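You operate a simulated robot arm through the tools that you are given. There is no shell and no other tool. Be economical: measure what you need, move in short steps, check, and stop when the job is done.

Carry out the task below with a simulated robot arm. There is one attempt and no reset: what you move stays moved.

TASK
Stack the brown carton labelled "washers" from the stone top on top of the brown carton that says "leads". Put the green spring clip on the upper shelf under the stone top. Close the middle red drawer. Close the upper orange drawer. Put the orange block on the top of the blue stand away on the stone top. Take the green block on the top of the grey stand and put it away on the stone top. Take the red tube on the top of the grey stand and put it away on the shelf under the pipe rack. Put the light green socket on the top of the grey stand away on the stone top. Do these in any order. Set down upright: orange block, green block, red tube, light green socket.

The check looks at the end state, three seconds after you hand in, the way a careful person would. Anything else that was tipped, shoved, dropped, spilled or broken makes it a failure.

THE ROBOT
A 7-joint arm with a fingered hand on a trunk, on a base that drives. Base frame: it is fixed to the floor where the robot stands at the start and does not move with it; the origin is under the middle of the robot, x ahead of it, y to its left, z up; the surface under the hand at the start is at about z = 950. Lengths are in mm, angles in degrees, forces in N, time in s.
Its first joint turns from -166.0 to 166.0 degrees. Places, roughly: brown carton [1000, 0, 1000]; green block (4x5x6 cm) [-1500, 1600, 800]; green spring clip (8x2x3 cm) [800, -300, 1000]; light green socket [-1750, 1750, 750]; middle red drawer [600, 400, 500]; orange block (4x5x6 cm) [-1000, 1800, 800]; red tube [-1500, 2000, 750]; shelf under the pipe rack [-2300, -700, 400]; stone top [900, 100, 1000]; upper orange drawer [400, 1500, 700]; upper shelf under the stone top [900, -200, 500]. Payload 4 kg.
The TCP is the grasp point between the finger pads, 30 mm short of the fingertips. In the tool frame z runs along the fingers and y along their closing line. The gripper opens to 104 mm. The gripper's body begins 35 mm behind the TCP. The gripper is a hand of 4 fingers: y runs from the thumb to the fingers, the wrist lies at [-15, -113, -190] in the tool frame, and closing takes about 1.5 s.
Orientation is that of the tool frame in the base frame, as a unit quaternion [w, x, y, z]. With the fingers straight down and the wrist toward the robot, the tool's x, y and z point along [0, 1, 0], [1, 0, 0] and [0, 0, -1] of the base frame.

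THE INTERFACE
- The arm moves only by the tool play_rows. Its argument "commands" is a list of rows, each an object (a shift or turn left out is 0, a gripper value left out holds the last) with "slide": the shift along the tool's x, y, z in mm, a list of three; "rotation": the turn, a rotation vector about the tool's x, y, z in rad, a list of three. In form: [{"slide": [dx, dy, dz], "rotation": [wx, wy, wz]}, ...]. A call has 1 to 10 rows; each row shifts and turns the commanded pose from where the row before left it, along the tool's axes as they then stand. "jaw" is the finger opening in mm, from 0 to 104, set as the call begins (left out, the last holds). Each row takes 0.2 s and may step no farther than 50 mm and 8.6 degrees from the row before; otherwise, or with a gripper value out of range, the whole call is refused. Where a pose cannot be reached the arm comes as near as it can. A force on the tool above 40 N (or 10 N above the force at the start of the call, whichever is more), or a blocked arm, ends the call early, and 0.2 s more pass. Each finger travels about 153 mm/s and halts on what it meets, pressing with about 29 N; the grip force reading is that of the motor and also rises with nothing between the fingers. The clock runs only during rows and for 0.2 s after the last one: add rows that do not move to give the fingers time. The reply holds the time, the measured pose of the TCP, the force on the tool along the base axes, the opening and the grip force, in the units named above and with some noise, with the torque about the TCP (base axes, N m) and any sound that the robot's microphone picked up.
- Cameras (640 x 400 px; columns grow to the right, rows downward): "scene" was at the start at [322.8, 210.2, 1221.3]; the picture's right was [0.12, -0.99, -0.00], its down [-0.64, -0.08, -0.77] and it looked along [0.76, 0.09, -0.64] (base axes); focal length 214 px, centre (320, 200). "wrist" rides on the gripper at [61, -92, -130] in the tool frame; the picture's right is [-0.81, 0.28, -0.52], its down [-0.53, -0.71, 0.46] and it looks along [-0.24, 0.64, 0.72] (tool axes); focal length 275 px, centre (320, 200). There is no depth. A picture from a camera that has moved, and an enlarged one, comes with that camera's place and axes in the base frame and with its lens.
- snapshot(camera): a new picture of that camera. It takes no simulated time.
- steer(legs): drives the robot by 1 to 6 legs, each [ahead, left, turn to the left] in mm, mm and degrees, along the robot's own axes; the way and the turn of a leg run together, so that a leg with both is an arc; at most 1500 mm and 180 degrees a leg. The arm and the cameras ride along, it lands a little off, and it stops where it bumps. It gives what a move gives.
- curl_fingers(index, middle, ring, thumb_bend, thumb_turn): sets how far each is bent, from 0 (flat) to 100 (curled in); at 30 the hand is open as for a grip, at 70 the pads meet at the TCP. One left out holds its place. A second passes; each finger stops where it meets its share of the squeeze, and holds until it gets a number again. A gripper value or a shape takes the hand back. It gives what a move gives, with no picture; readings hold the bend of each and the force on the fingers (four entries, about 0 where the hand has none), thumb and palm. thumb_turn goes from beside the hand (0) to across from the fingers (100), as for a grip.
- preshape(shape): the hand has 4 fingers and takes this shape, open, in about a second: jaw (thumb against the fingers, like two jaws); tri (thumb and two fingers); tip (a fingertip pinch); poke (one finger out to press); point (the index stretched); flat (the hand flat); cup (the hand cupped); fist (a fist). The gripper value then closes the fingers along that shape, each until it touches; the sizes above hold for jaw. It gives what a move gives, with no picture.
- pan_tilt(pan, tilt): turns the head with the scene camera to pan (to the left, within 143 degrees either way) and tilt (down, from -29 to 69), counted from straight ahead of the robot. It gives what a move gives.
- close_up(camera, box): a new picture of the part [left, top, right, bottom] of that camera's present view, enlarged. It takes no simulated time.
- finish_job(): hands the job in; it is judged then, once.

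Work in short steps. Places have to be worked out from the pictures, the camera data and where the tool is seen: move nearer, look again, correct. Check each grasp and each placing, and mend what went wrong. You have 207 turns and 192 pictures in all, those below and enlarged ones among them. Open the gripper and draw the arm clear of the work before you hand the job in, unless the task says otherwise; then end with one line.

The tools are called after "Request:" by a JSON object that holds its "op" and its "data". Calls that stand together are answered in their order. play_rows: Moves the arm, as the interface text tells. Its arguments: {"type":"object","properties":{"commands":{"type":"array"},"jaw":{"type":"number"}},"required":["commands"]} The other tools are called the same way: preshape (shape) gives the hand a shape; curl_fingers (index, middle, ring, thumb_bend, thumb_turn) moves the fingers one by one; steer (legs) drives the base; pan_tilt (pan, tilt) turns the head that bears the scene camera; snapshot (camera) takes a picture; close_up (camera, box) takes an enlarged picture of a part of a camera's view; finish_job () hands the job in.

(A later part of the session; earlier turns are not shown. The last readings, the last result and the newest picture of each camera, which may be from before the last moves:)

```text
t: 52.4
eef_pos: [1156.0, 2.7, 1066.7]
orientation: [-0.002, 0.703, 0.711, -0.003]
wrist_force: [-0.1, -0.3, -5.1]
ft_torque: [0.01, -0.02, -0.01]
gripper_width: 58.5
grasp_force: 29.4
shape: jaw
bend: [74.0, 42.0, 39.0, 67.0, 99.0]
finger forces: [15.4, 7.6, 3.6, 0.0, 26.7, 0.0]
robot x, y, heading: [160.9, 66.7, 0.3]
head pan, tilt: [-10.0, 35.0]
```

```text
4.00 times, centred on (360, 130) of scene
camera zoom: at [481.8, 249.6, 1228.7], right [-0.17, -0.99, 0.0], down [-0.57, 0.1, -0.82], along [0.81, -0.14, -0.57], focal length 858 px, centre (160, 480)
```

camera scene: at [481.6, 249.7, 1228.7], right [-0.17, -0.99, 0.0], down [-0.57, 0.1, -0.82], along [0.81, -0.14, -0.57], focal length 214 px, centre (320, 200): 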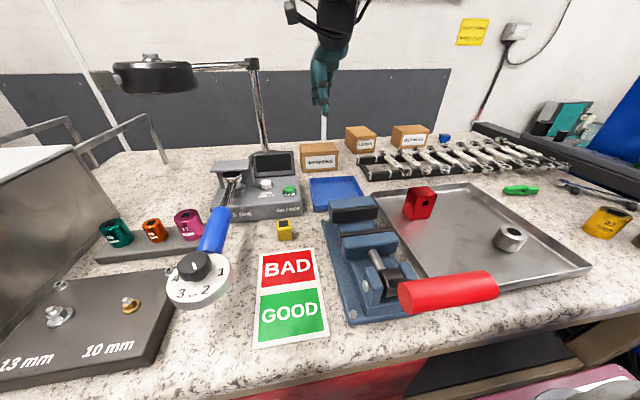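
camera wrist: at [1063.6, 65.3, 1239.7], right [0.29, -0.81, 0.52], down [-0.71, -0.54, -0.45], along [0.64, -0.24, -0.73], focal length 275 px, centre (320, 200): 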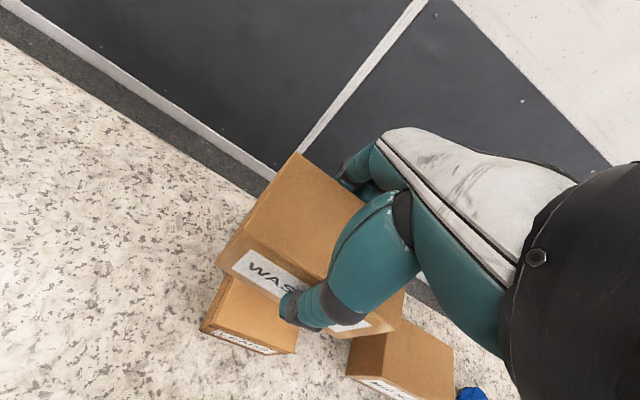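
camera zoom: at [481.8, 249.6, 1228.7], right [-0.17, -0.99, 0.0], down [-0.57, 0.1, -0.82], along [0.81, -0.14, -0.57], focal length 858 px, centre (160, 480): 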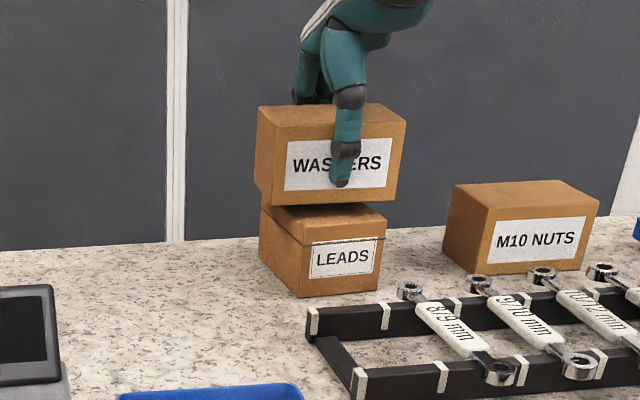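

Only a few mm to go. I lower in 3 mm steps.

Request:
{"op": "play_rows", "data": {"commands": [{"slide": [0, 0, 3]}, {"slide": [0, 0, 2]}, {"slide": [0, 0, 2]}, {}]}}

```text
t: 53.4
eef_pos: [1154.0, 1.9, 1059.7]
orientation: [-0.003, 0.704, 0.71, -0.004]
wrist_force: [0.0, 0.4, -3.8]
ft_torque: [0.0, 0.02, 0.01]
gripper_width: 58.7
grasp_force: 28.9
shape: jaw
bend: [74.0, 42.0, 39.0, 67.0, 99.0]
finger forces: [15.4, 7.6, 3.6, 0.0, 26.7, 0.0]
robot x, y, heading: [157.0, 62.5, 0.5]
head pan, tilt: [-10.0, 35.0]
```

No clear contact yet, so I keep going.

Request:
{"op": "play_rows", "data": {"commands": [{"slide": [0, 0, 2]}, {"slide": [0, 0, 2]}, {}]}}

Request:
{"op": "close_up", "data": {"camera": "scene", "box": [320, 100, 400, 150]}}

```text
t: 54.2
eef_pos: [1155.2, 4.2, 1056.7]
orientation: [-0.001, 0.704, 0.71, -0.003]
wrist_force: [0.8, 0.9, -4.1]
ft_torque: [-0.03, 0.0, 0.01]
gripper_width: 58.7
grasp_force: 29.5
shape: jaw
bend: [74.0, 42.0, 39.0, 67.0, 99.0]
finger forces: [15.4, 7.6, 3.6, 0.0, 26.7, 0.1]
robot x, y, heading: [156.2, 62.7, 0.4]
head pan, tilt: [-10.0, 35.0]
```

```text
8.00 times, centred on (360, 125) of scene
camera zoom: at [481.8, 249.6, 1228.7], right [-0.17, -0.99, 0.0], down [-0.57, 0.1, -0.82], along [0.81, -0.14, -0.57], focal length 1716 px, centre (0, 800)
```

zoom: 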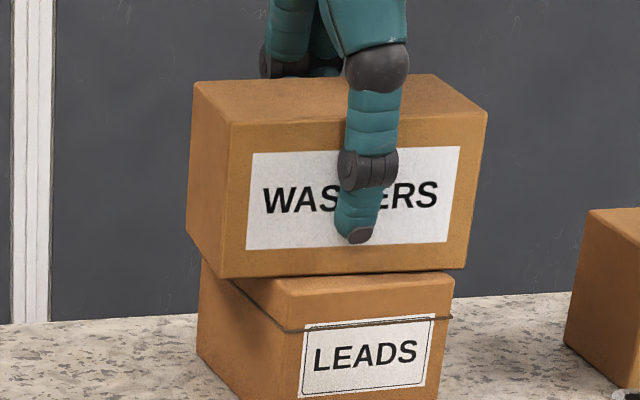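

Force unchanged, so there is still a hair of air. I continue down.

Request:
{"op": "play_rows", "data": {"commands": [{"slide": [0, 0, 2]}, {"slide": [0, 0, 2]}, {}]}}

```text
t: 55.0
eef_pos: [1154.4, 3.0, 1055.0]
orientation: [-0.001, 0.703, 0.711, -0.001]
wrist_force: [0.9, -0.1, 15.3]
ft_torque: [-0.02, 0.07, 0.02]
gripper_width: 58.7
grasp_force: 29.2
shape: jaw
bend: [74.0, 42.0, 39.0, 67.0, 99.0]
finger forces: [15.6, 8.5, 4.1, 0.0, 29.0, 0.1]
robot x, y, heading: [157.3, 59.4, 0.4]
head pan, tilt: [-10.0, 35.0]
```

Contact: the force turned to +15 N. I ease up 1 mm, open the hand slowly, and then rise.

Request:
{"op": "play_rows", "data": {"commands": [{"slide": [0, 0, -1.5]}, {}]}}

Request:
{"op": "play_rows", "data": {"commands": [{}, {}, {}, {}, {}], "jaw": 104}}

Request:
{"op": "play_rows", "data": {"commands": [{"slide": [0, 0, -20]}, {"slide": [0, 0, -40]}, {"slide": [0, 0, -50]}, {"slide": [0, 0, -50]}]}}

Request:
{"op": "snapshot", "data": {"camera": "scene"}}

```text
t: 55.6
eef_pos: [1155.0, 3.6, 1055.0]
orientation: [-0.002, 0.705, 0.709, -0.003]
wrist_force: [1.4, -2.1, 12.7]
ft_torque: [-0.05, -0.03, 0.05]
gripper_width: 59.0
grasp_force: 28.6
shape: jaw
bend: [74.0, 42.0, 39.0, 67.0, 99.0]
finger forces: [16.3, 9.0, 4.5, 0.0, 28.3, 0.0]
robot x, y, heading: [158.4, 60.5, 0.4]
head pan, tilt: [-10.0, 35.0]
```

```text
t: 56.8
eef_pos: [1154.5, 3.4, 1053.9]
orientation: [-0.001, 0.704, 0.711, -0.004]
wrist_force: [0.3, 0.7, 0.1]
ft_torque: [0.02, 0.0, -0.01]
gripper_width: 103.6
grasp_force: 0.1
shape: jaw
bend: [30.0, 30.0, 30.0, 30.0, 98.0]
finger forces: [0.1, 0.0, 0.0, 0.0, 0.1, 0.0]
robot x, y, heading: [159.0, 56.8, 0.3]
head pan, tilt: [-10.0, 35.0]
```

```text
t: 57.8
eef_pos: [1158.7, 3.5, 1212.3]
orientation: [-0.002, 0.704, 0.71, -0.004]
wrist_force: [0.3, 0.2, 0.0]
ft_torque: [-0.02, 0.01, 0.0]
gripper_width: 103.7
grasp_force: 0.1
shape: jaw
bend: [30.0, 30.0, 30.0, 30.0, 98.0]
finger forces: [0.0, 0.0, 0.0, 0.0, 0.0, 0.0]
robot x, y, heading: [156.8, 63.1, 0.1]
head pan, tilt: [-10.0, 35.0]
```

```text
156 pictures are left
camera scene: at [481.8, 249.8, 1228.7], right [-0.17, -0.99, 0.0], down [-0.57, 0.1, -0.82], along [0.81, -0.14, -0.57], focal length 214 px, centre (320, 200)
```

scene: 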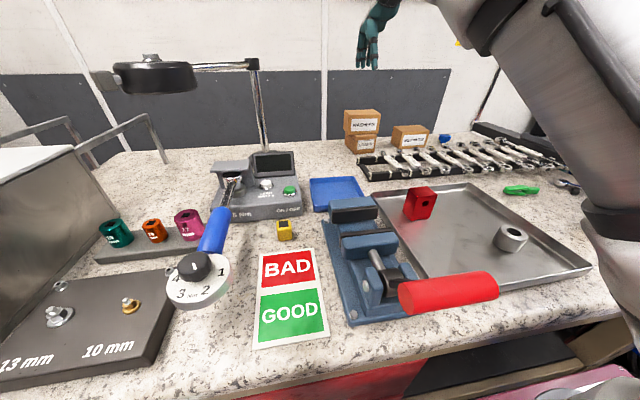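

The stack looks right. Next is the spring clip, estimated at (821, -280) and lying along y. I move the hand above it.

Request:
{"op": "play_rows", "data": {"commands": [{"slide": [-28, -34, 0]}, {"slide": [-28, -34, 0]}, {"slide": [-28, -34, 0]}, {"slide": [-28, -34, 0]}, {"slide": [-28, -34, 0]}, {"slide": [-28, -34, 0]}, {"slide": [-28, -34, 0]}, {"slide": [-28, -34, 0]}, {"slide": [-28, -34, 0]}, {"slide": [-28, -34, 20]}]}}

Request:
{"op": "snapshot", "data": {"camera": "wrist"}}

Request:
{"op": "pan_tilt", "data": {"pan": -40, "tilt": 40}}

Request:
{"op": "snapshot", "data": {"camera": "scene"}}

```text
t: 60.0
eef_pos: [820.4, -279.8, 1197.1]
orientation: [-0.002, 0.704, 0.71, -0.003]
wrist_force: [-0.2, 0.8, 0.1]
ft_torque: [0.03, 0.02, -0.02]
gripper_width: 103.5
grasp_force: 0.1
shape: jaw
bend: [30.0, 30.0, 30.0, 30.0, 98.0]
finger forces: [0.1, 0.1, 0.1, 0.1, 0.0, 0.1]
robot x, y, heading: [154.5, 58.1, 0.6]
head pan, tilt: [-10.0, 35.0]
```

```text
155 pictures are left
camera wrist: at [726.9, -220.3, 1327.1], right [0.29, -0.81, 0.52], down [-0.71, -0.54, -0.45], along [0.64, -0.24, -0.73], focal length 275 px, centre (320, 200)
```

wrist: 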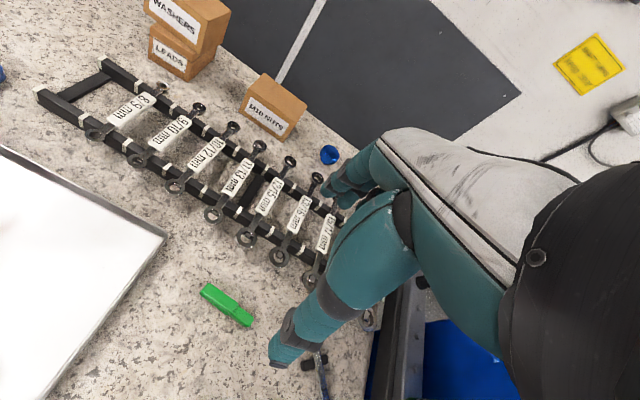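

```text
t: 60.9
eef_pos: [819.6, -280.8, 1196.6]
orientation: [-0.002, 0.704, 0.71, -0.003]
wrist_force: [-0.4, -0.6, 0.4]
ft_torque: [0.01, 0.01, -0.02]
gripper_width: 103.3
grasp_force: 0.0
shape: jaw
bend: [30.0, 30.0, 30.0, 30.0, 98.0]
finger forces: [0.0, 0.0, 0.0, 0.0, 0.0, 0.0]
robot x, y, heading: [159.7, 60.1, 0.2]
head pan, tilt: [-40.0, 40.0]
```

```text
154 pictures are left
camera scene: at [460.3, 210.1, 1221.2], right [-0.64, -0.77, 0.0], down [-0.5, 0.41, -0.77], along [0.59, -0.49, -0.64], focal length 214 px, centre (320, 200)
```

scene: 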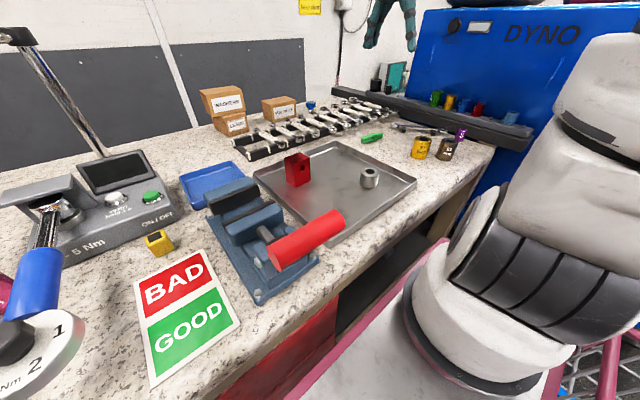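

The clip is centred near (817, -280), nearly parallel to y. I narrow the jaw to 70 and descend to z≈1010, then check.

Request:
{"op": "play_rows", "data": {"commands": [{"slide": [0, -3, 50]}, {"slide": [0, 0, 50]}, {"slide": [0, 0, 50]}, {"slide": [0, 0, 36]}], "jaw": 70}}

Request:
{"op": "snapshot", "data": {"camera": "wrist"}}

Request:
{"op": "close_up", "data": {"camera": "scene", "box": [320, 90, 440, 165]}}

```text
t: 61.9
eef_pos: [811.1, -281.5, 1010.4]
orientation: [-0.002, 0.704, 0.71, -0.004]
wrist_force: [0.0, -0.8, -0.2]
ft_torque: [-0.02, -0.03, -0.01]
gripper_width: 70.3
grasp_force: 0.1
shape: jaw
bend: [28.0, 38.0, 35.0, 60.0, 99.0]
finger forces: [0.1, 0.0, 0.0, 0.0, 0.0, 0.1]
robot x, y, heading: [155.5, 63.5, 0.7]
head pan, tilt: [-40.0, 40.0]
```

```text
153 pictures are left
camera wrist: at [718.7, -220.7, 1140.3], right [0.29, -0.81, 0.52], down [-0.71, -0.54, -0.45], along [0.64, -0.24, -0.73], focal length 275 px, centre (320, 200)
```

wrist: 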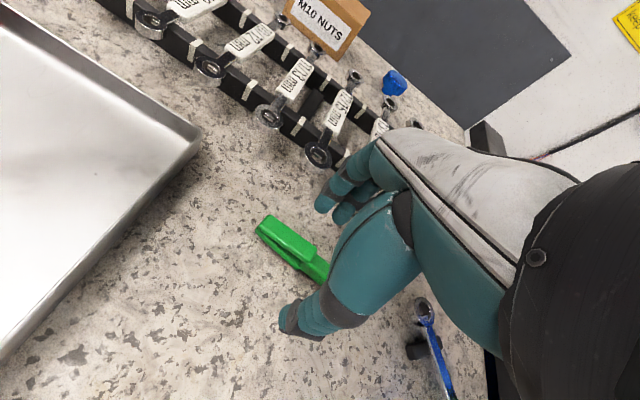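

```text
5.33 times, centred on (380, 128) of scene
camera zoom: at [460.1, 210.2, 1221.2], right [-0.64, -0.77, 0.0], down [-0.5, 0.41, -0.77], along [0.59, -0.49, -0.64], focal length 1144 px, centre (0, 587)
```

zoom: 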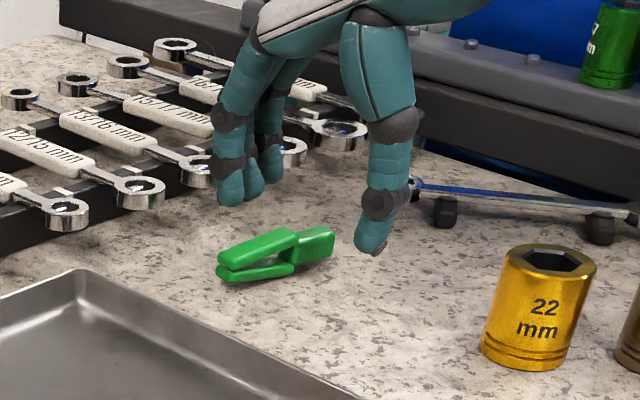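

Thumb and fingers straddle the clip. I shift +6 mm in x, lower to z≈986 and close.

Request:
{"op": "play_rows", "data": {"commands": [{"slide": [-2, 6, 12]}, {"slide": [0, 1, 12]}, {}]}}

Request:
{"op": "play_rows", "data": {"commands": [{}, {}, {}, {}, {}, {}, {}], "jaw": 0}}

Request:
{"op": "snapshot", "data": {"camera": "wrist"}}

Request:
{"op": "close_up", "data": {"camera": "scene", "box": [320, 90, 440, 165]}}

```text
t: 62.7
eef_pos: [819.5, -281.4, 986.6]
orientation: [-0.002, 0.704, 0.711, -0.004]
wrist_force: [0.4, 0.2, -0.2]
ft_torque: [0.0, 0.02, 0.02]
gripper_width: 70.3
grasp_force: 0.2
shape: jaw
bend: [28.0, 38.0, 35.0, 60.0, 99.0]
finger forces: [0.0, 0.1, 0.1, 0.0, 0.1, 0.0]
robot x, y, heading: [156.0, 59.0, 0.4]
head pan, tilt: [-40.0, 40.0]
```

```text
t: 64.3
eef_pos: [819.0, -282.3, 986.7]
orientation: [-0.002, 0.704, 0.71, -0.003]
wrist_force: [0.3, 0.7, -0.5]
ft_torque: [-0.02, -0.01, 0.01]
gripper_width: 9.3
grasp_force: 29.3
shape: jaw
bend: [72.0, 66.0, 70.0, 73.0, 100.0]
finger forces: [15.6, 7.3, 3.2, 0.0, 26.0, 0.0]
robot x, y, heading: [158.7, 59.9, 0.4]
head pan, tilt: [-40.0, 40.0]
```

```text
151 pictures are left
camera wrist: at [727.3, -222.8, 1117.1], right [0.29, -0.81, 0.52], down [-0.71, -0.54, -0.45], along [0.64, -0.24, -0.73], focal length 275 px, centre (320, 200)
```

wrist: 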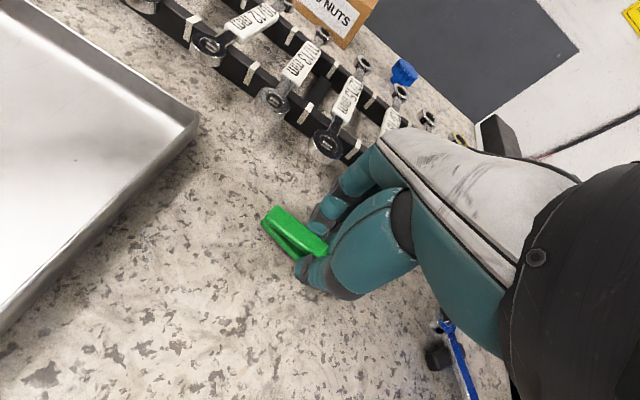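

```text
5.33 times, centred on (380, 128) of scene
camera zoom: at [460.3, 210.0, 1221.2], right [-0.64, -0.77, 0.0], down [-0.5, 0.41, -0.77], along [0.59, -0.49, -0.64], focal length 1144 px, centre (0, 587)
```

zoom: 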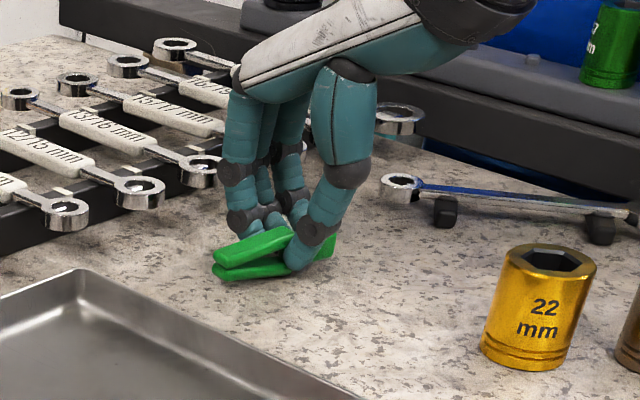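

The clip is gripped. I lift it and check that it comes along.

Request:
{"op": "play_rows", "data": {"commands": [{"slide": [0, 0, -30]}, {"slide": [0, 0, -50]}, {"slide": [0, 0, -50]}, {"slide": [0, 0, -50]}, {"slide": [0, 0, -40]}]}}

Request:
{"op": "snapshot", "data": {"camera": "wrist"}}

```text
t: 65.5
eef_pos: [820.5, -280.8, 1206.6]
orientation: [-0.002, 0.704, 0.711, -0.003]
wrist_force: [0.6, 0.1, -0.1]
ft_torque: [0.03, -0.04, 0.0]
gripper_width: 9.3
grasp_force: 28.9
shape: jaw
bend: [72.0, 66.0, 70.0, 74.0, 100.0]
finger forces: [15.9, 7.0, 2.9, 0.0, 25.9, 0.0]
robot x, y, heading: [157.9, 60.8, 0.4]
head pan, tilt: [-40.0, 40.0]
```

```text
149 pictures are left
camera wrist: at [729.1, -221.4, 1337.9], right [0.29, -0.81, 0.52], down [-0.71, -0.54, -0.45], along [0.64, -0.24, -0.73], focal length 275 px, centre (320, 200)
```

wrist: 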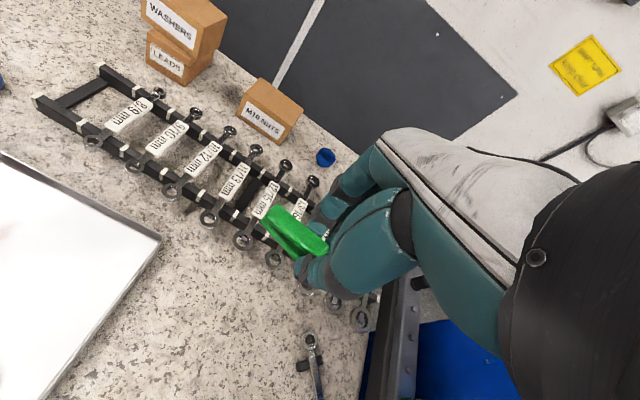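

The clip is held. I back the robot away from the bench and look at the shelf.

Request:
{"op": "steer", "data": {"legs": [[-520, 0, 0], [0, -160, 0]]}}

Request:
{"op": "pan_tilt", "data": {"pan": -15, "tilt": 38}}

Request:
{"op": "snapshot", "data": {"camera": "scene"}}

```text
t: 69.5
eef_pos: [304.5, -444.5, 1207.1]
orientation: [-0.002, 0.703, 0.711, -0.003]
wrist_force: [-0.7, 0.2, -0.6]
ft_torque: [-0.02, -0.02, 0.0]
gripper_width: 9.4
grasp_force: 28.9
shape: jaw
bend: [72.0, 66.0, 70.0, 74.0, 100.0]
finger forces: [16.1, 7.1, 2.9, 0.0, 26.0, 0.0]
robot x, y, heading: [-361.7, -100.6, 1.0]
head pan, tilt: [-40.0, 40.0]
```

```text
t: 70.4
eef_pos: [302.8, -443.7, 1207.8]
orientation: [-0.002, 0.704, 0.71, -0.002]
wrist_force: [0.2, -0.2, -0.6]
ft_torque: [0.0, 0.0, -0.01]
gripper_width: 9.1
grasp_force: 29.5
shape: jaw
bend: [72.0, 66.0, 70.0, 74.0, 100.0]
finger forces: [16.1, 7.1, 2.9, 0.0, 25.9, 0.0]
robot x, y, heading: [-358.5, -99.2, 0.4]
head pan, tilt: [-15.0, 38.0]
```

```text
148 pictures are left
camera scene: at [-39.7, 79.2, 1224.2], right [-0.25, -0.97, 0.0], down [-0.6, 0.15, -0.79], along [0.76, -0.2, -0.62], focal length 214 px, centre (320, 200)
```

scene: 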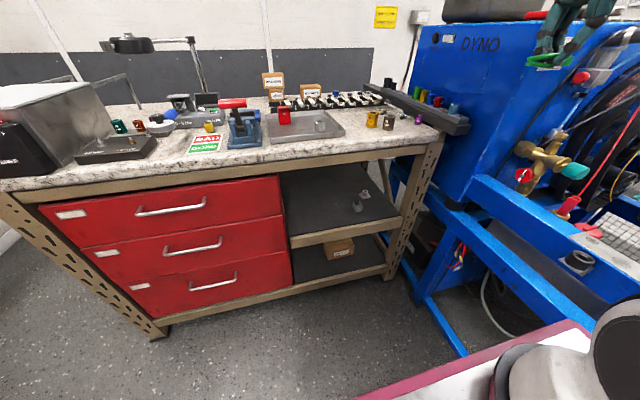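

The upper shelf's front edge is near x 562, z 566 and spans y 40 to -450. The beam above it has its bottom at about z 864. I move closer, bring the clip in front of the shelf at y≈-130, and lower it outside the overhang.

Request:
{"op": "steer", "data": {"legs": [[65, 0, 0]]}}

Request:
{"op": "play_rows", "data": {"commands": [{"slide": [45, 12, 0]}, {"slide": [45, 12, 0]}, {"slide": [45, 12, 0]}, {"slide": [45, 12, 0]}, {"slide": [45, 12, 0]}, {"slide": [45, 12, 0]}, {"slide": [44, 12, 0]}, {"slide": [0, 0, 50]}, {"slide": [0, 0, 50]}, {"slide": [0, 0, 50]}]}}

```text
t: 71.4
eef_pos: [369.5, -443.0, 1205.7]
orientation: [-0.002, 0.704, 0.71, -0.004]
wrist_force: [0.8, -1.2, -0.5]
ft_torque: [-0.04, 0.0, -0.01]
gripper_width: 9.3
grasp_force: 29.1
shape: jaw
bend: [72.0, 66.0, 70.0, 74.0, 100.0]
finger forces: [16.0, 7.1, 2.9, 0.1, 26.1, 0.1]
robot x, y, heading: [-294.0, -103.6, 0.6]
head pan, tilt: [-15.0, 38.0]
```

```text
t: 73.6
eef_pos: [447.5, -124.1, 1054.7]
orientation: [-0.002, 0.703, 0.711, -0.004]
wrist_force: [0.3, 0.4, -0.1]
ft_torque: [-0.01, 0.0, 0.03]
gripper_width: 9.1
grasp_force: 29.0
shape: jaw
bend: [72.0, 67.0, 70.0, 74.0, 100.0]
finger forces: [16.2, 6.9, 2.7, 0.0, 26.1, 0.0]
robot x, y, heading: [-292.4, -102.2, 0.7]
head pan, tilt: [-15.0, 38.0]
```

Moving as planned. I continue the descent outside the overhang.

Request:
{"op": "play_rows", "data": {"commands": [{"slide": [0, 0, 50]}, {"slide": [0, 0, 50]}, {"slide": [0, 0, 50]}, {"slide": [0, 0, 50]}, {"slide": [0, 0, 50]}, {"slide": [0, 0, 50]}, {"slide": [0, 0, 50]}, {"slide": [0, 0, 50]}]}}

Request:
{"op": "snapshot", "data": {"camera": "wrist"}}

Request:
{"op": "snapshot", "data": {"camera": "scene"}}

```text
t: 75.4
eef_pos: [445.6, -128.3, 655.3]
orientation: [-0.002, 0.703, 0.711, -0.003]
wrist_force: [-0.3, -0.5, -0.1]
ft_torque: [0.01, 0.02, 0.02]
gripper_width: 9.3
grasp_force: 29.0
shape: jaw
bend: [72.0, 67.0, 70.0, 74.0, 100.0]
finger forces: [16.6, 6.9, 2.5, 0.0, 25.9, 0.0]
robot x, y, heading: [-294.0, -101.4, 0.5]
head pan, tilt: [-15.0, 38.0]
```

```text
147 pictures are left
camera wrist: at [353.6, -68.2, 785.7], right [0.29, -0.81, 0.52], down [-0.71, -0.54, -0.45], along [0.64, -0.24, -0.73], focal length 275 px, centre (320, 200)
```

wrist: 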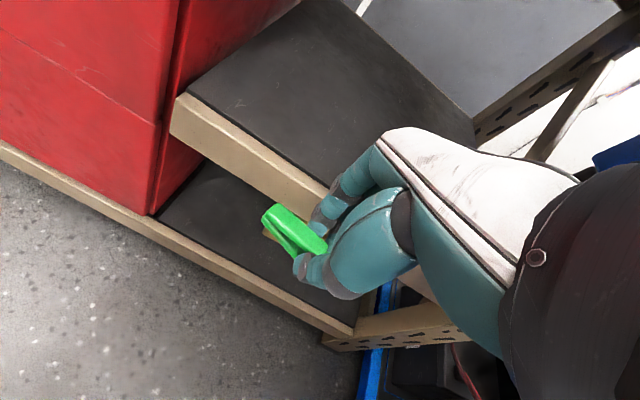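

```text
146 pictures are left
camera scene: at [25.4, 80.2, 1224.2], right [-0.25, -0.97, 0.0], down [-0.6, 0.15, -0.79], along [0.76, -0.2, -0.62], focal length 214 px, centre (320, 200)
```

scene: 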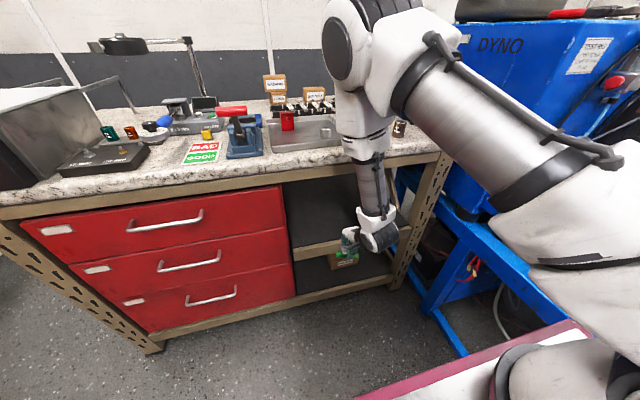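

The clip is in front of the shelf at z 655. I tilt the fingers 20° forward, which keeps the forearm away from the stone edge, and move partly in.

Request:
{"op": "play_rows", "data": {"commands": [{"rotation": [-0.117, 0, 0]}, {"rotation": [-0.117, 0, 0]}, {"rotation": [-0.117, 0, 0]}, {"slide": [0, -6, 17]}, {"slide": [0, -6, 17]}, {"slide": [0, 33.8, 12.3]}, {"slide": [0, 33.8, 12.3]}]}}

Request:
{"op": "snapshot", "data": {"camera": "wrist"}}

Request:
{"op": "snapshot", "data": {"camera": "scene"}}

```text
t: 77.0
eef_pos: [517.4, -127.2, 618.9]
orientation: [0.12, 0.693, 0.701, 0.12]
wrist_force: [0.9, 0.0, -0.2]
ft_torque: [0.01, 0.01, 0.02]
gripper_width: 9.3
grasp_force: 29.1
shape: jaw
bend: [72.0, 67.0, 70.0, 74.0, 100.0]
finger forces: [16.8, 6.7, 2.2, 0.0, 26.1, 0.1]
robot x, y, heading: [-292.4, -101.5, 0.5]
head pan, tilt: [-15.0, 38.0]
```

```text
145 pictures are left
camera wrist: at [386.0, -68.0, 710.3], right [0.09, -0.81, 0.58], down [-0.51, -0.54, -0.67], along [0.85, -0.23, -0.47], focal length 275 px, centre (320, 200)
```

wrist: 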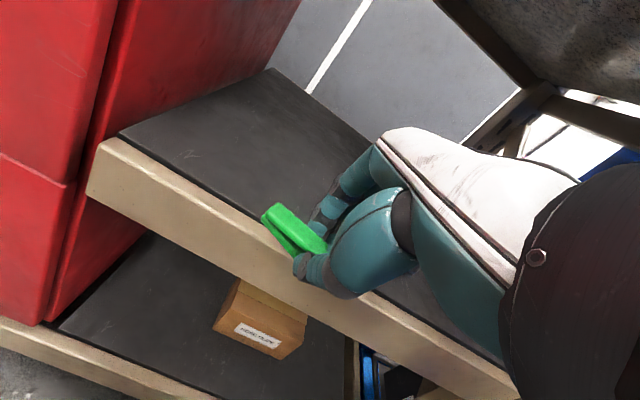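

```text
144 pictures are left
camera scene: at [25.6, 80.1, 1224.2], right [-0.25, -0.97, 0.0], down [-0.6, 0.15, -0.79], along [0.76, -0.2, -0.62], focal length 214 px, centre (320, 200)
```

scene: 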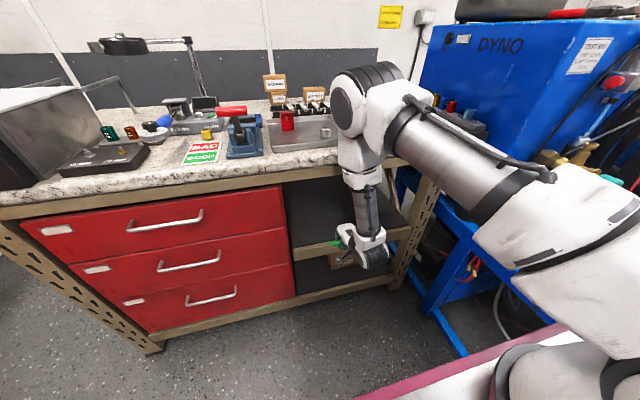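

Clearances look fine. I continue inward and check after each few steps.

Request:
{"op": "play_rows", "data": {"commands": [{"slide": [0, 28.2, 10.3]}, {"slide": [0, 28.2, 10.3]}]}}

Request:
{"op": "snapshot", "data": {"camera": "wrist"}}

Request:
{"op": "snapshot", "data": {"camera": "scene"}}

```text
t: 77.6
eef_pos: [578.9, -127.3, 618.2]
orientation: [0.121, 0.694, 0.7, 0.12]
wrist_force: [-0.8, 0.4, 0.2]
ft_torque: [0.0, -0.01, 0.0]
gripper_width: 9.2
grasp_force: 28.9
shape: jaw
bend: [72.0, 67.0, 70.0, 74.0, 100.0]
finger forces: [16.9, 6.9, 2.3, 0.0, 26.1, 0.2]
robot x, y, heading: [-296.6, -102.3, 0.5]
head pan, tilt: [-15.0, 38.0]
```

```text
143 pictures are left
camera wrist: at [447.0, -68.4, 709.5], right [0.09, -0.81, 0.58], down [-0.51, -0.54, -0.67], along [0.85, -0.24, -0.47], focal length 275 px, centre (320, 200)
```

wrist: 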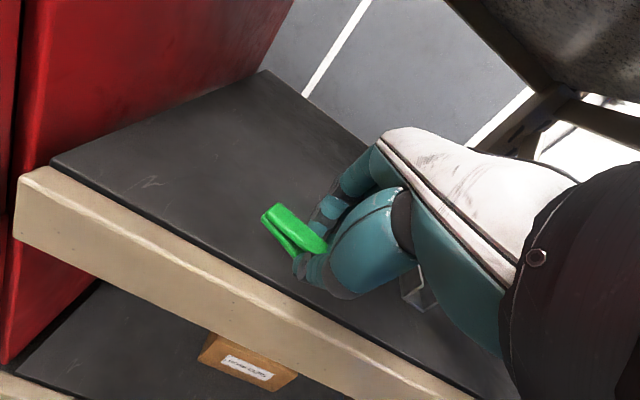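

```text
142 pictures are left
camera scene: at [25.6, 80.1, 1224.2], right [-0.25, -0.97, 0.0], down [-0.6, 0.15, -0.79], along [0.76, -0.2, -0.62], focal length 214 px, centre (320, 200)
```

scene: 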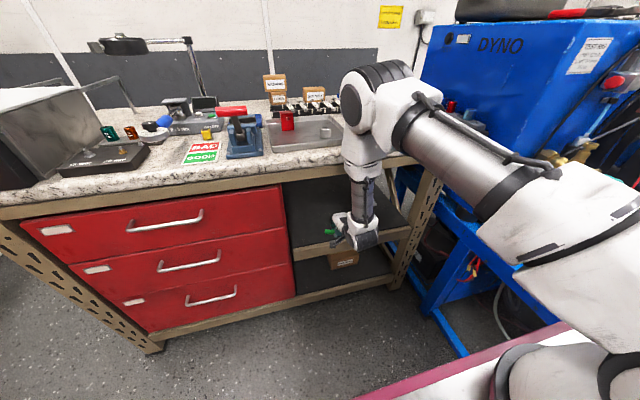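

The clip is over the shelf, near its front edge. I go 40 mm farther in, then lower.

Request:
{"op": "play_rows", "data": {"commands": [{"slide": [0, 18.8, 6.8]}, {"slide": [0, 18.8, 6.8]}, {"slide": [0, -2, 6]}]}}

Request:
{"op": "snapshot", "data": {"camera": "wrist"}}

Request:
{"op": "close_up", "data": {"camera": "scene", "box": [270, 150, 430, 270]}}

```text
t: 78.4
eef_pos: [617.5, -128.1, 612.3]
orientation: [0.121, 0.694, 0.699, 0.122]
wrist_force: [-0.6, -0.6, -0.6]
ft_torque: [0.04, 0.01, 0.05]
gripper_width: 9.3
grasp_force: 28.8
shape: jaw
bend: [72.0, 67.0, 70.0, 74.0, 100.0]
finger forces: [16.9, 6.8, 2.3, 0.1, 26.1, 0.0]
robot x, y, heading: [-290.5, -101.1, 0.5]
head pan, tilt: [-15.0, 38.0]
```

```text
141 pictures are left
camera wrist: at [487.1, -68.5, 703.8], right [0.09, -0.81, 0.58], down [-0.51, -0.54, -0.67], along [0.85, -0.24, -0.46], focal length 275 px, centre (320, 200)
```

wrist: 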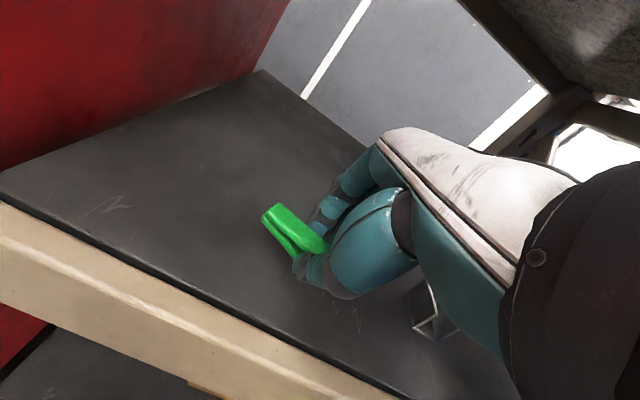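

```text
3.33 times, centred on (350, 210) of scene
camera zoom: at [25.6, 80.1, 1224.2], right [-0.25, -0.97, 0.0], down [-0.6, 0.15, -0.79], along [0.76, -0.2, -0.62], focal length 715 px, centre (220, 167)
```

zoom: 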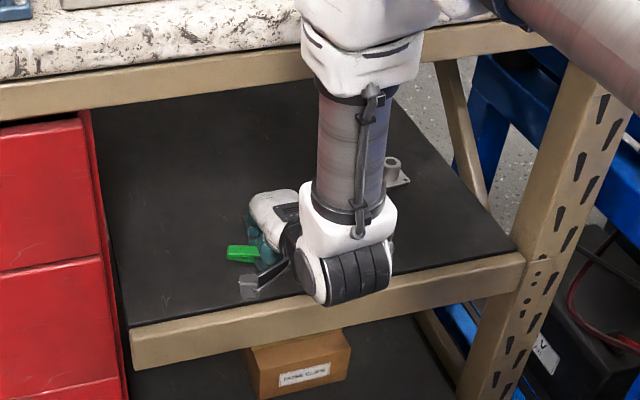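

It is well placed. I lower in 4 mm steps until there is contact.

Request:
{"op": "play_rows", "data": {"commands": [{"slide": [0, -1.4, 3.8]}, {"slide": [0, -1.4, 3.8]}, {}]}}

Request:
{"op": "play_rows", "data": {"commands": [{"slide": [0, -1, 2.8]}, {"slide": [0, -1, 2.8]}, {}]}}

Request:
{"op": "snapshot", "data": {"camera": "wrist"}}

```text
t: 79.2
eef_pos: [618.2, -127.2, 603.2]
orientation: [0.121, 0.693, 0.701, 0.121]
wrist_force: [0.4, 0.2, -0.4]
ft_torque: [0.0, -0.01, 0.01]
gripper_width: 9.4
grasp_force: 29.0
shape: jaw
bend: [72.0, 67.0, 70.0, 74.0, 100.0]
finger forces: [16.8, 6.7, 2.4, 0.0, 26.1, 0.0]
robot x, y, heading: [-296.5, -104.1, 0.7]
head pan, tilt: [-15.0, 38.0]
```

```text
t: 80.0
eef_pos: [619.2, -127.2, 598.6]
orientation: [0.121, 0.693, 0.7, 0.121]
wrist_force: [-0.8, 0.0, 0.2]
ft_torque: [-0.01, 0.02, 0.01]
gripper_width: 9.0
grasp_force: 29.0
shape: jaw
bend: [72.0, 67.0, 70.0, 74.0, 100.0]
finger forces: [16.9, 6.8, 2.3, 0.0, 26.1, 0.1]
robot x, y, heading: [-293.5, -97.7, 0.5]
head pan, tilt: [-15.0, 38.0]
```

```text
139 pictures are left
camera wrist: at [486.6, -68.1, 689.9], right [0.09, -0.81, 0.58], down [-0.51, -0.54, -0.67], along [0.85, -0.24, -0.46], focal length 275 px, centre (320, 200)
```

wrist: 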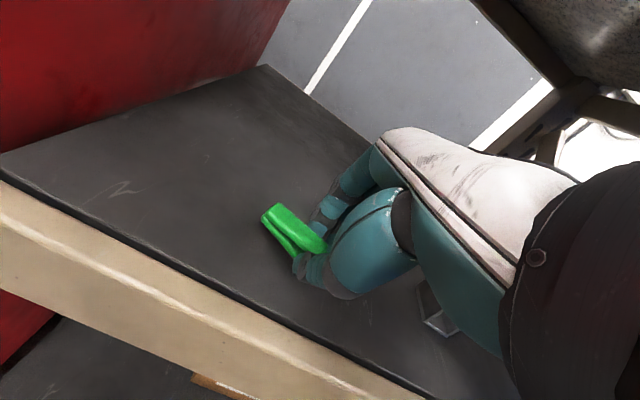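

No contact yet, so I keep lowering slowly.

Request:
{"op": "play_rows", "data": {"commands": [{"slide": [0, -1, 2.8]}, {"slide": [0, -1, 2.8]}, {}]}}

Request:
{"op": "play_rows", "data": {"commands": [{"slide": [0, -1, 2.8]}, {"slide": [0, -0.7, 2]}, {}]}}

```text
t: 80.8
eef_pos: [617.4, -128.0, 592.8]
orientation: [0.121, 0.693, 0.7, 0.121]
wrist_force: [0.2, -1.0, -0.3]
ft_torque: [0.03, 0.02, -0.03]
gripper_width: 9.2
grasp_force: 28.9
shape: jaw
bend: [72.0, 67.0, 70.0, 74.0, 100.0]
finger forces: [17.0, 6.8, 2.3, 0.0, 26.1, 0.0]
robot x, y, heading: [-294.1, -102.2, 0.6]
head pan, tilt: [-15.0, 38.0]
```

```text
t: 81.6
eef_pos: [619.6, -127.2, 587.4]
orientation: [0.121, 0.693, 0.7, 0.121]
wrist_force: [0.6, 0.8, -0.9]
ft_torque: [0.01, -0.02, -0.02]
gripper_width: 9.4
grasp_force: 29.1
shape: jaw
bend: [72.0, 67.0, 70.0, 74.0, 100.0]
finger forces: [16.8, 6.8, 2.3, 0.1, 26.1, 0.1]
robot x, y, heading: [-290.0, -98.9, 0.4]
head pan, tilt: [-15.0, 38.0]
```

Request:
{"op": "play_rows", "data": {"commands": [{"slide": [0, -0.7, 2]}, {"slide": [0, -0.7, 2]}, {"slide": [0, -0.7, 2]}, {}]}}

Request:
{"op": "snapshot", "data": {"camera": "wrist"}}

```text
t: 82.6
eef_pos: [618.1, -128.9, 581.1]
orientation: [0.122, 0.693, 0.7, 0.121]
wrist_force: [-0.3, 0.1, -1.5]
ft_torque: [0.01, 0.02, -0.02]
gripper_width: 9.2
grasp_force: 28.9
shape: jaw
bend: [72.0, 67.0, 70.0, 74.0, 100.0]
finger forces: [16.8, 6.8, 2.3, 0.0, 26.1, 0.1]
robot x, y, heading: [-294.8, -103.5, 0.7]
head pan, tilt: [-15.0, 38.0]
```

```text
138 pictures are left
camera wrist: at [487.1, -68.6, 672.3], right [0.09, -0.81, 0.58], down [-0.51, -0.54, -0.67], along [0.85, -0.24, -0.46], focal length 275 px, centre (320, 200)
```

wrist: 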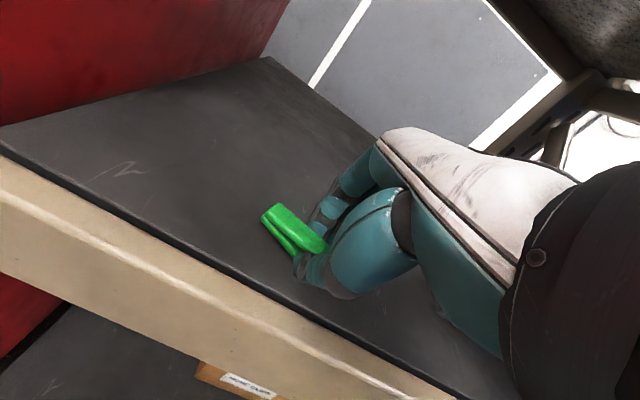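

The shelf surface seems to be near z≈550. I continue in small steps.

Request:
{"op": "play_rows", "data": {"commands": [{"slide": [0, -0.7, 2]}, {"slide": [0, -0.7, 2]}, {}]}}

Request:
{"op": "play_rows", "data": {"commands": [{"slide": [0, -0.7, 2]}, {"slide": [0, -0.7, 2]}, {}]}}

Request:
{"op": "snapshot", "data": {"camera": "wrist"}}

```text
t: 83.4
eef_pos: [619.6, -127.7, 577.7]
orientation: [0.122, 0.693, 0.7, 0.121]
wrist_force: [2.6, 2.2, 10.5]
ft_torque: [-0.11, -0.08, 0.04]
gripper_width: 10.0
grasp_force: 29.7
shape: jaw
bend: [72.0, 66.0, 71.0, 75.0, 100.0]
finger forces: [18.5, 9.5, 3.7, 0.0, 26.9, 0.0]
robot x, y, heading: [-296.9, -102.1, 0.6]
head pan, tilt: [-15.0, 38.0]
```

```text
t: 84.2
eef_pos: [619.5, -128.6, 573.4]
orientation: [0.122, 0.693, 0.7, 0.121]
wrist_force: [3.2, -3.1, 20.5]
ft_torque: [-0.2, -0.2, 0.03]
gripper_width: 11.8
grasp_force: 28.6
shape: jaw
bend: [54.0, 64.0, 71.0, 78.0, 100.0]
finger forces: [21.7, 11.3, 3.8, 0.0, 31.7, 0.0]
robot x, y, heading: [-298.3, -101.0, 0.5]
head pan, tilt: [-15.0, 38.0]
```

```text
137 pictures are left
camera wrist: at [487.0, -69.0, 664.6], right [0.09, -0.81, 0.58], down [-0.51, -0.54, -0.67], along [0.85, -0.24, -0.46], focal length 275 px, centre (320, 200)
```

wrist: 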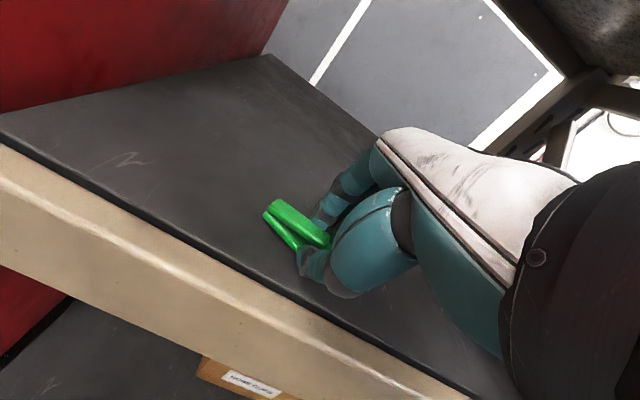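

Contact made with about 20 N. I raise 4 mm to relieve it, open moderately, and back out.

Request:
{"op": "play_rows", "data": {"commands": [{"slide": [0, 1.4, -4]}, {}]}}

Request:
{"op": "play_rows", "data": {"commands": [{}, {}, {}, {}], "jaw": 60}}

Request:
{"op": "snapshot", "data": {"camera": "wrist"}}

```text
t: 84.8
eef_pos: [616.7, -127.7, 574.6]
orientation: [0.119, 0.693, 0.701, 0.12]
wrist_force: [1.9, -0.5, 2.8]
ft_torque: [-0.16, -0.04, 0.08]
gripper_width: 11.3
grasp_force: 29.4
shape: jaw
bend: [72.0, 64.0, 71.0, 77.0, 100.0]
finger forces: [17.5, 9.3, 3.0, 0.0, 27.5, 0.0]
robot x, y, heading: [-293.9, -101.8, 0.4]
head pan, tilt: [-15.0, 38.0]
```

```text
t: 85.8
eef_pos: [619.3, -127.5, 577.6]
orientation: [0.121, 0.693, 0.7, 0.122]
wrist_force: [3.2, 1.2, 13.6]
ft_torque: [0.11, 0.01, -0.03]
gripper_width: 51.9
grasp_force: 0.1
shape: jaw
bend: [74.0, 42.0, 38.0, 75.0, 100.0]
finger forces: [0.0, 0.1, 0.1, 0.0, 12.9, 0.0]
robot x, y, heading: [-294.5, -104.3, 0.5]
head pan, tilt: [-15.0, 38.0]
```

```text
136 pictures are left
camera wrist: at [487.1, -67.9, 668.6], right [0.09, -0.81, 0.58], down [-0.51, -0.54, -0.67], along [0.85, -0.24, -0.46], focal length 275 px, centre (320, 200)
```

wrist: 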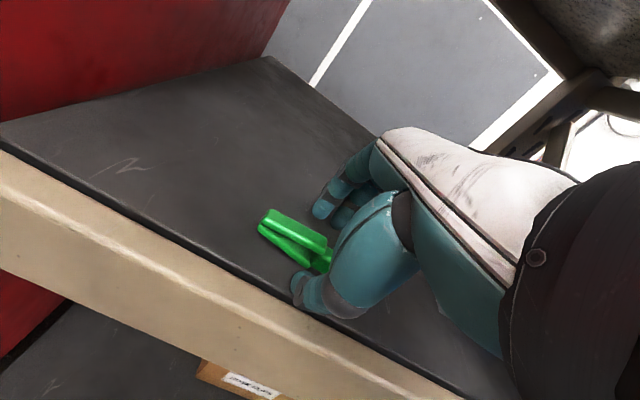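

The clip rests on the shelf, released. I rise 65 mm straight up, then back out.

Request:
{"op": "play_rows", "data": {"commands": [{"slide": [0, 7, -19]}, {"slide": [0, 8, -21]}, {"slide": [0, 8, -21]}, {"slide": [0, -40, -14]}, {"slide": [0, -40, -14]}, {"slide": [0, -40, -14]}, {"slide": [0, -40, -14]}, {"slide": [0, -20, -7]}]}}

Request:
{"op": "snapshot", "data": {"camera": "wrist"}}

Request:
{"op": "snapshot", "data": {"camera": "scene"}}

```text
t: 87.6
eef_pos: [429.6, -129.8, 640.4]
orientation: [0.121, 0.693, 0.7, 0.122]
wrist_force: [0.0, -0.5, -0.4]
ft_torque: [0.02, 0.02, -0.04]
gripper_width: 59.6
grasp_force: 0.0
shape: jaw
bend: [74.0, 41.0, 38.0, 66.0, 100.0]
finger forces: [0.0, 0.0, 0.0, 0.0, 0.0, 0.1]
robot x, y, heading: [-294.4, -100.4, 0.6]
head pan, tilt: [-15.0, 38.0]
```

```text
135 pictures are left
camera wrist: at [297.4, -70.3, 732.0], right [0.09, -0.81, 0.58], down [-0.51, -0.54, -0.67], along [0.85, -0.24, -0.46], focal length 275 px, centre (320, 200)
```

wrist: 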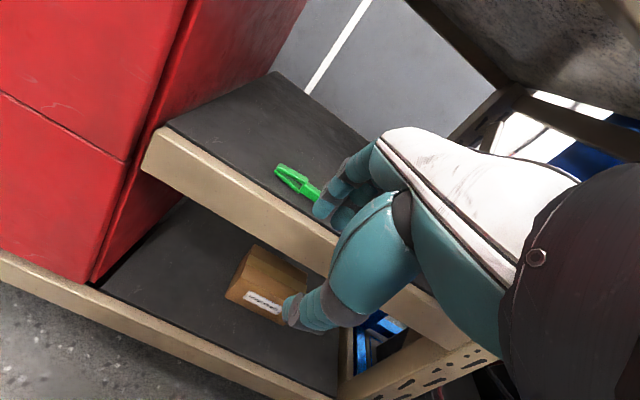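

```text
134 pictures are left
camera scene: at [25.7, 80.1, 1224.2], right [-0.25, -0.97, 0.0], down [-0.6, 0.15, -0.79], along [0.76, -0.2, -0.62], focal length 214 px, centre (320, 200)
```

scene: 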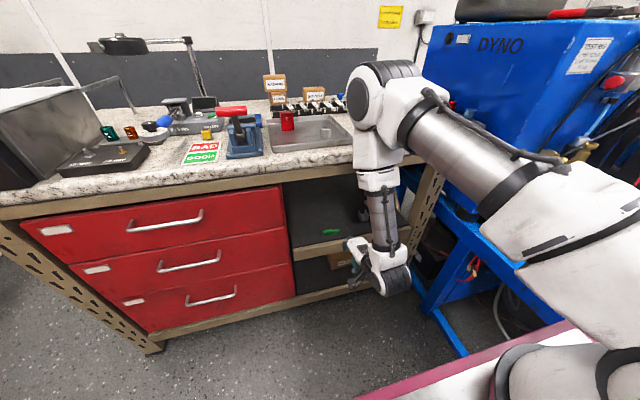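

The clip lies on the upper shelf. I level the hand, raise the arm, and tuck it for driving.

Request:
{"op": "play_rows", "data": {"commands": [{"rotation": [0.117, 0, 0]}, {"rotation": [0.117, 0, 0]}, {"rotation": [0.12, 0, 0]}, {"slide": [0, -5, -49]}, {"slide": [0, -5, -49]}, {"slide": [0, -5, -49]}, {"slide": [0, -5, -49]}, {"slide": [0, -5, -49]}, {"slide": [0, -5, -49]}, {"slide": [0, -5, -49]}], "jaw": 0}}

Request:
{"op": "play_rows", "data": {"commands": [{"slide": [0, -5, -49]}, {"slide": [0, -5, -49]}, {"slide": [0, -10, -49]}, {"slide": [0, -10, -49]}]}}

Request:
{"op": "steer", "data": {"legs": [[-100, 0, 0], [0, 400, 0], [0, 0, 89.5]]}}

Request:
{"op": "pan_tilt", "data": {"pan": -20, "tilt": 30}}

Request:
{"op": "snapshot", "data": {"camera": "scene"}}

```text
t: 90.0
eef_pos: [403.0, -170.3, 985.0]
orientation: [-0.004, 0.735, 0.678, -0.002]
wrist_force: [0.0, -1.3, 0.0]
ft_torque: [0.03, -0.03, 0.04]
gripper_width: 0.1
grasp_force: 28.8
shape: jaw
bend: [70.0, 70.0, 70.0, 46.0, 100.0]
finger forces: [0.0, 0.0, 0.0, 0.1, 0.0, 0.0]
robot x, y, heading: [-293.4, -101.0, 0.6]
head pan, tilt: [-15.0, 38.0]
stopped in row 10: the arm was blocked; the commanded pose is now the measured one
```

```text
t: 91.0
eef_pos: [374.2, -168.0, 1184.6]
orientation: [-0.004, 0.734, 0.679, -0.003]
wrist_force: [-0.5, 0.5, 0.0]
ft_torque: [0.07, 0.03, 0.0]
gripper_width: 0.0
grasp_force: 29.1
shape: jaw
bend: [70.0, 70.0, 70.0, 46.0, 100.0]
finger forces: [0.0, 0.0, 0.1, 0.1, 0.1, 0.0]
robot x, y, heading: [-292.7, -102.7, 0.6]
head pan, tilt: [-15.0, 38.0]
```

```text
t: 98.1
eef_pos: [-315.6, 971.1, 1183.7]
orientation: [-0.001, 0.051, 0.999, -0.005]
wrist_force: [-0.3, -0.4, -0.2]
ft_torque: [0.02, 0.01, -0.04]
gripper_width: 0.1
grasp_force: 28.8
shape: jaw
bend: [70.0, 70.0, 70.0, 46.0, 100.0]
finger forces: [0.0, 0.0, 0.1, 0.1, 0.0, 0.1]
robot x, y, heading: [-399.0, 304.5, 89.3]
head pan, tilt: [-15.0, 38.0]
```

```text
t: 98.8
eef_pos: [-315.7, 971.6, 1185.2]
orientation: [-0.001, 0.05, 0.999, -0.005]
wrist_force: [-0.1, -0.2, -0.7]
ft_torque: [0.0, 0.01, 0.01]
gripper_width: 0.1
grasp_force: 29.1
shape: jaw
bend: [70.0, 70.0, 70.0, 46.0, 100.0]
finger forces: [0.1, 0.0, 0.0, 0.0, 0.0, 0.0]
robot x, y, heading: [-394.0, 301.7, 89.3]
head pan, tilt: [-20.0, 30.0]
```

```text
133 pictures are left
camera scene: at [-563.5, 631.2, 1236.5], right [0.94, -0.35, 0.0], down [-0.17, -0.47, -0.87], along [0.3, 0.81, -0.5], focal length 214 px, centre (320, 200)
```

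scene: 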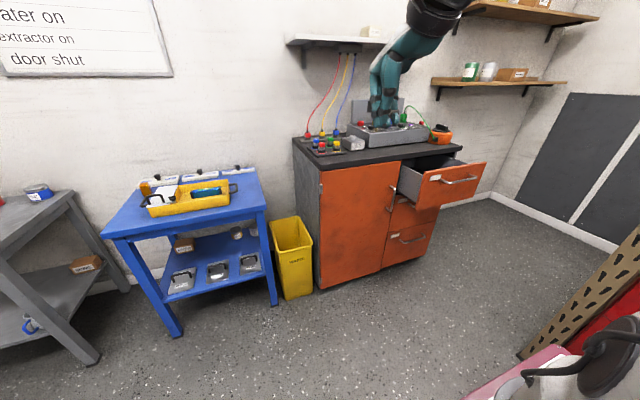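

The arm reported a block during the lift, so I check the bench for disturbance.

Request:
{"op": "pan_tilt", "data": {"pan": -95, "tilt": 22}}

Request:
{"op": "snapshot", "data": {"camera": "scene"}}

```text
t: 100.2
eef_pos: [-315.2, 971.8, 1185.3]
orientation: [-0.003, 0.05, 0.999, -0.006]
wrist_force: [1.2, -0.5, 0.2]
ft_torque: [0.01, -0.03, -0.02]
gripper_width: 0.0
grasp_force: 28.7
shape: jaw
bend: [70.0, 70.0, 70.0, 46.0, 100.0]
finger forces: [0.0, 0.0, 0.0, 0.0, 0.0, 0.1]
robot x, y, heading: [-392.6, 303.7, 89.5]
head pan, tilt: [-95.0, 22.0]
```

```text
132 pictures are left
camera scene: at [-541.8, 620.3, 1238.8], right [0.81, -0.59, 0.0], down [-0.28, -0.39, -0.88], along [0.51, 0.71, -0.48], focal length 214 px, centre (320, 200)
```

scene: 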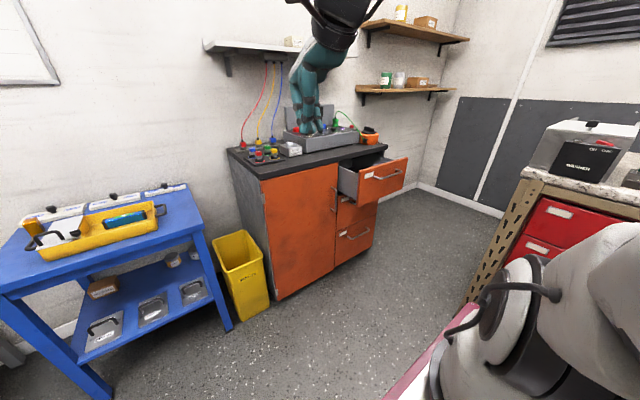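

The head seems to have been caught mid-motion, so I take another picture.

Request:
{"op": "pan_tilt", "data": {"pan": -95, "tilt": 20}}

Request:
{"op": "snapshot", "data": {"camera": "scene"}}

```text
t: 100.9
eef_pos: [-316.0, 972.2, 1185.2]
orientation: [-0.003, 0.05, 0.999, -0.007]
wrist_force: [-0.1, -0.7, 0.4]
ft_torque: [0.03, -0.01, -0.01]
gripper_width: 0.2
grasp_force: 29.0
shape: jaw
bend: [70.0, 70.0, 70.0, 46.0, 100.0]
finger forces: [0.1, 0.1, 0.0, 0.0, 0.0, 0.0]
robot x, y, heading: [-392.9, 303.9, 89.5]
head pan, tilt: [-95.0, 20.0]
```

```text
131 pictures are left
camera scene: at [-541.7, 620.4, 1239.4], right [0.81, -0.59, 0.0], down [-0.28, -0.38, -0.88], along [0.52, 0.71, -0.47], focal length 214 px, centre (320, 200)
```

scene: 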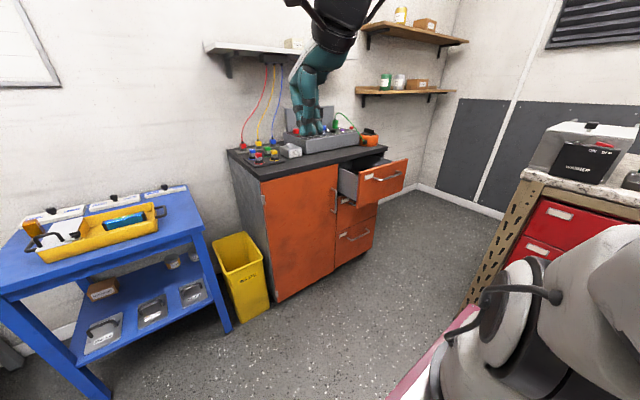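

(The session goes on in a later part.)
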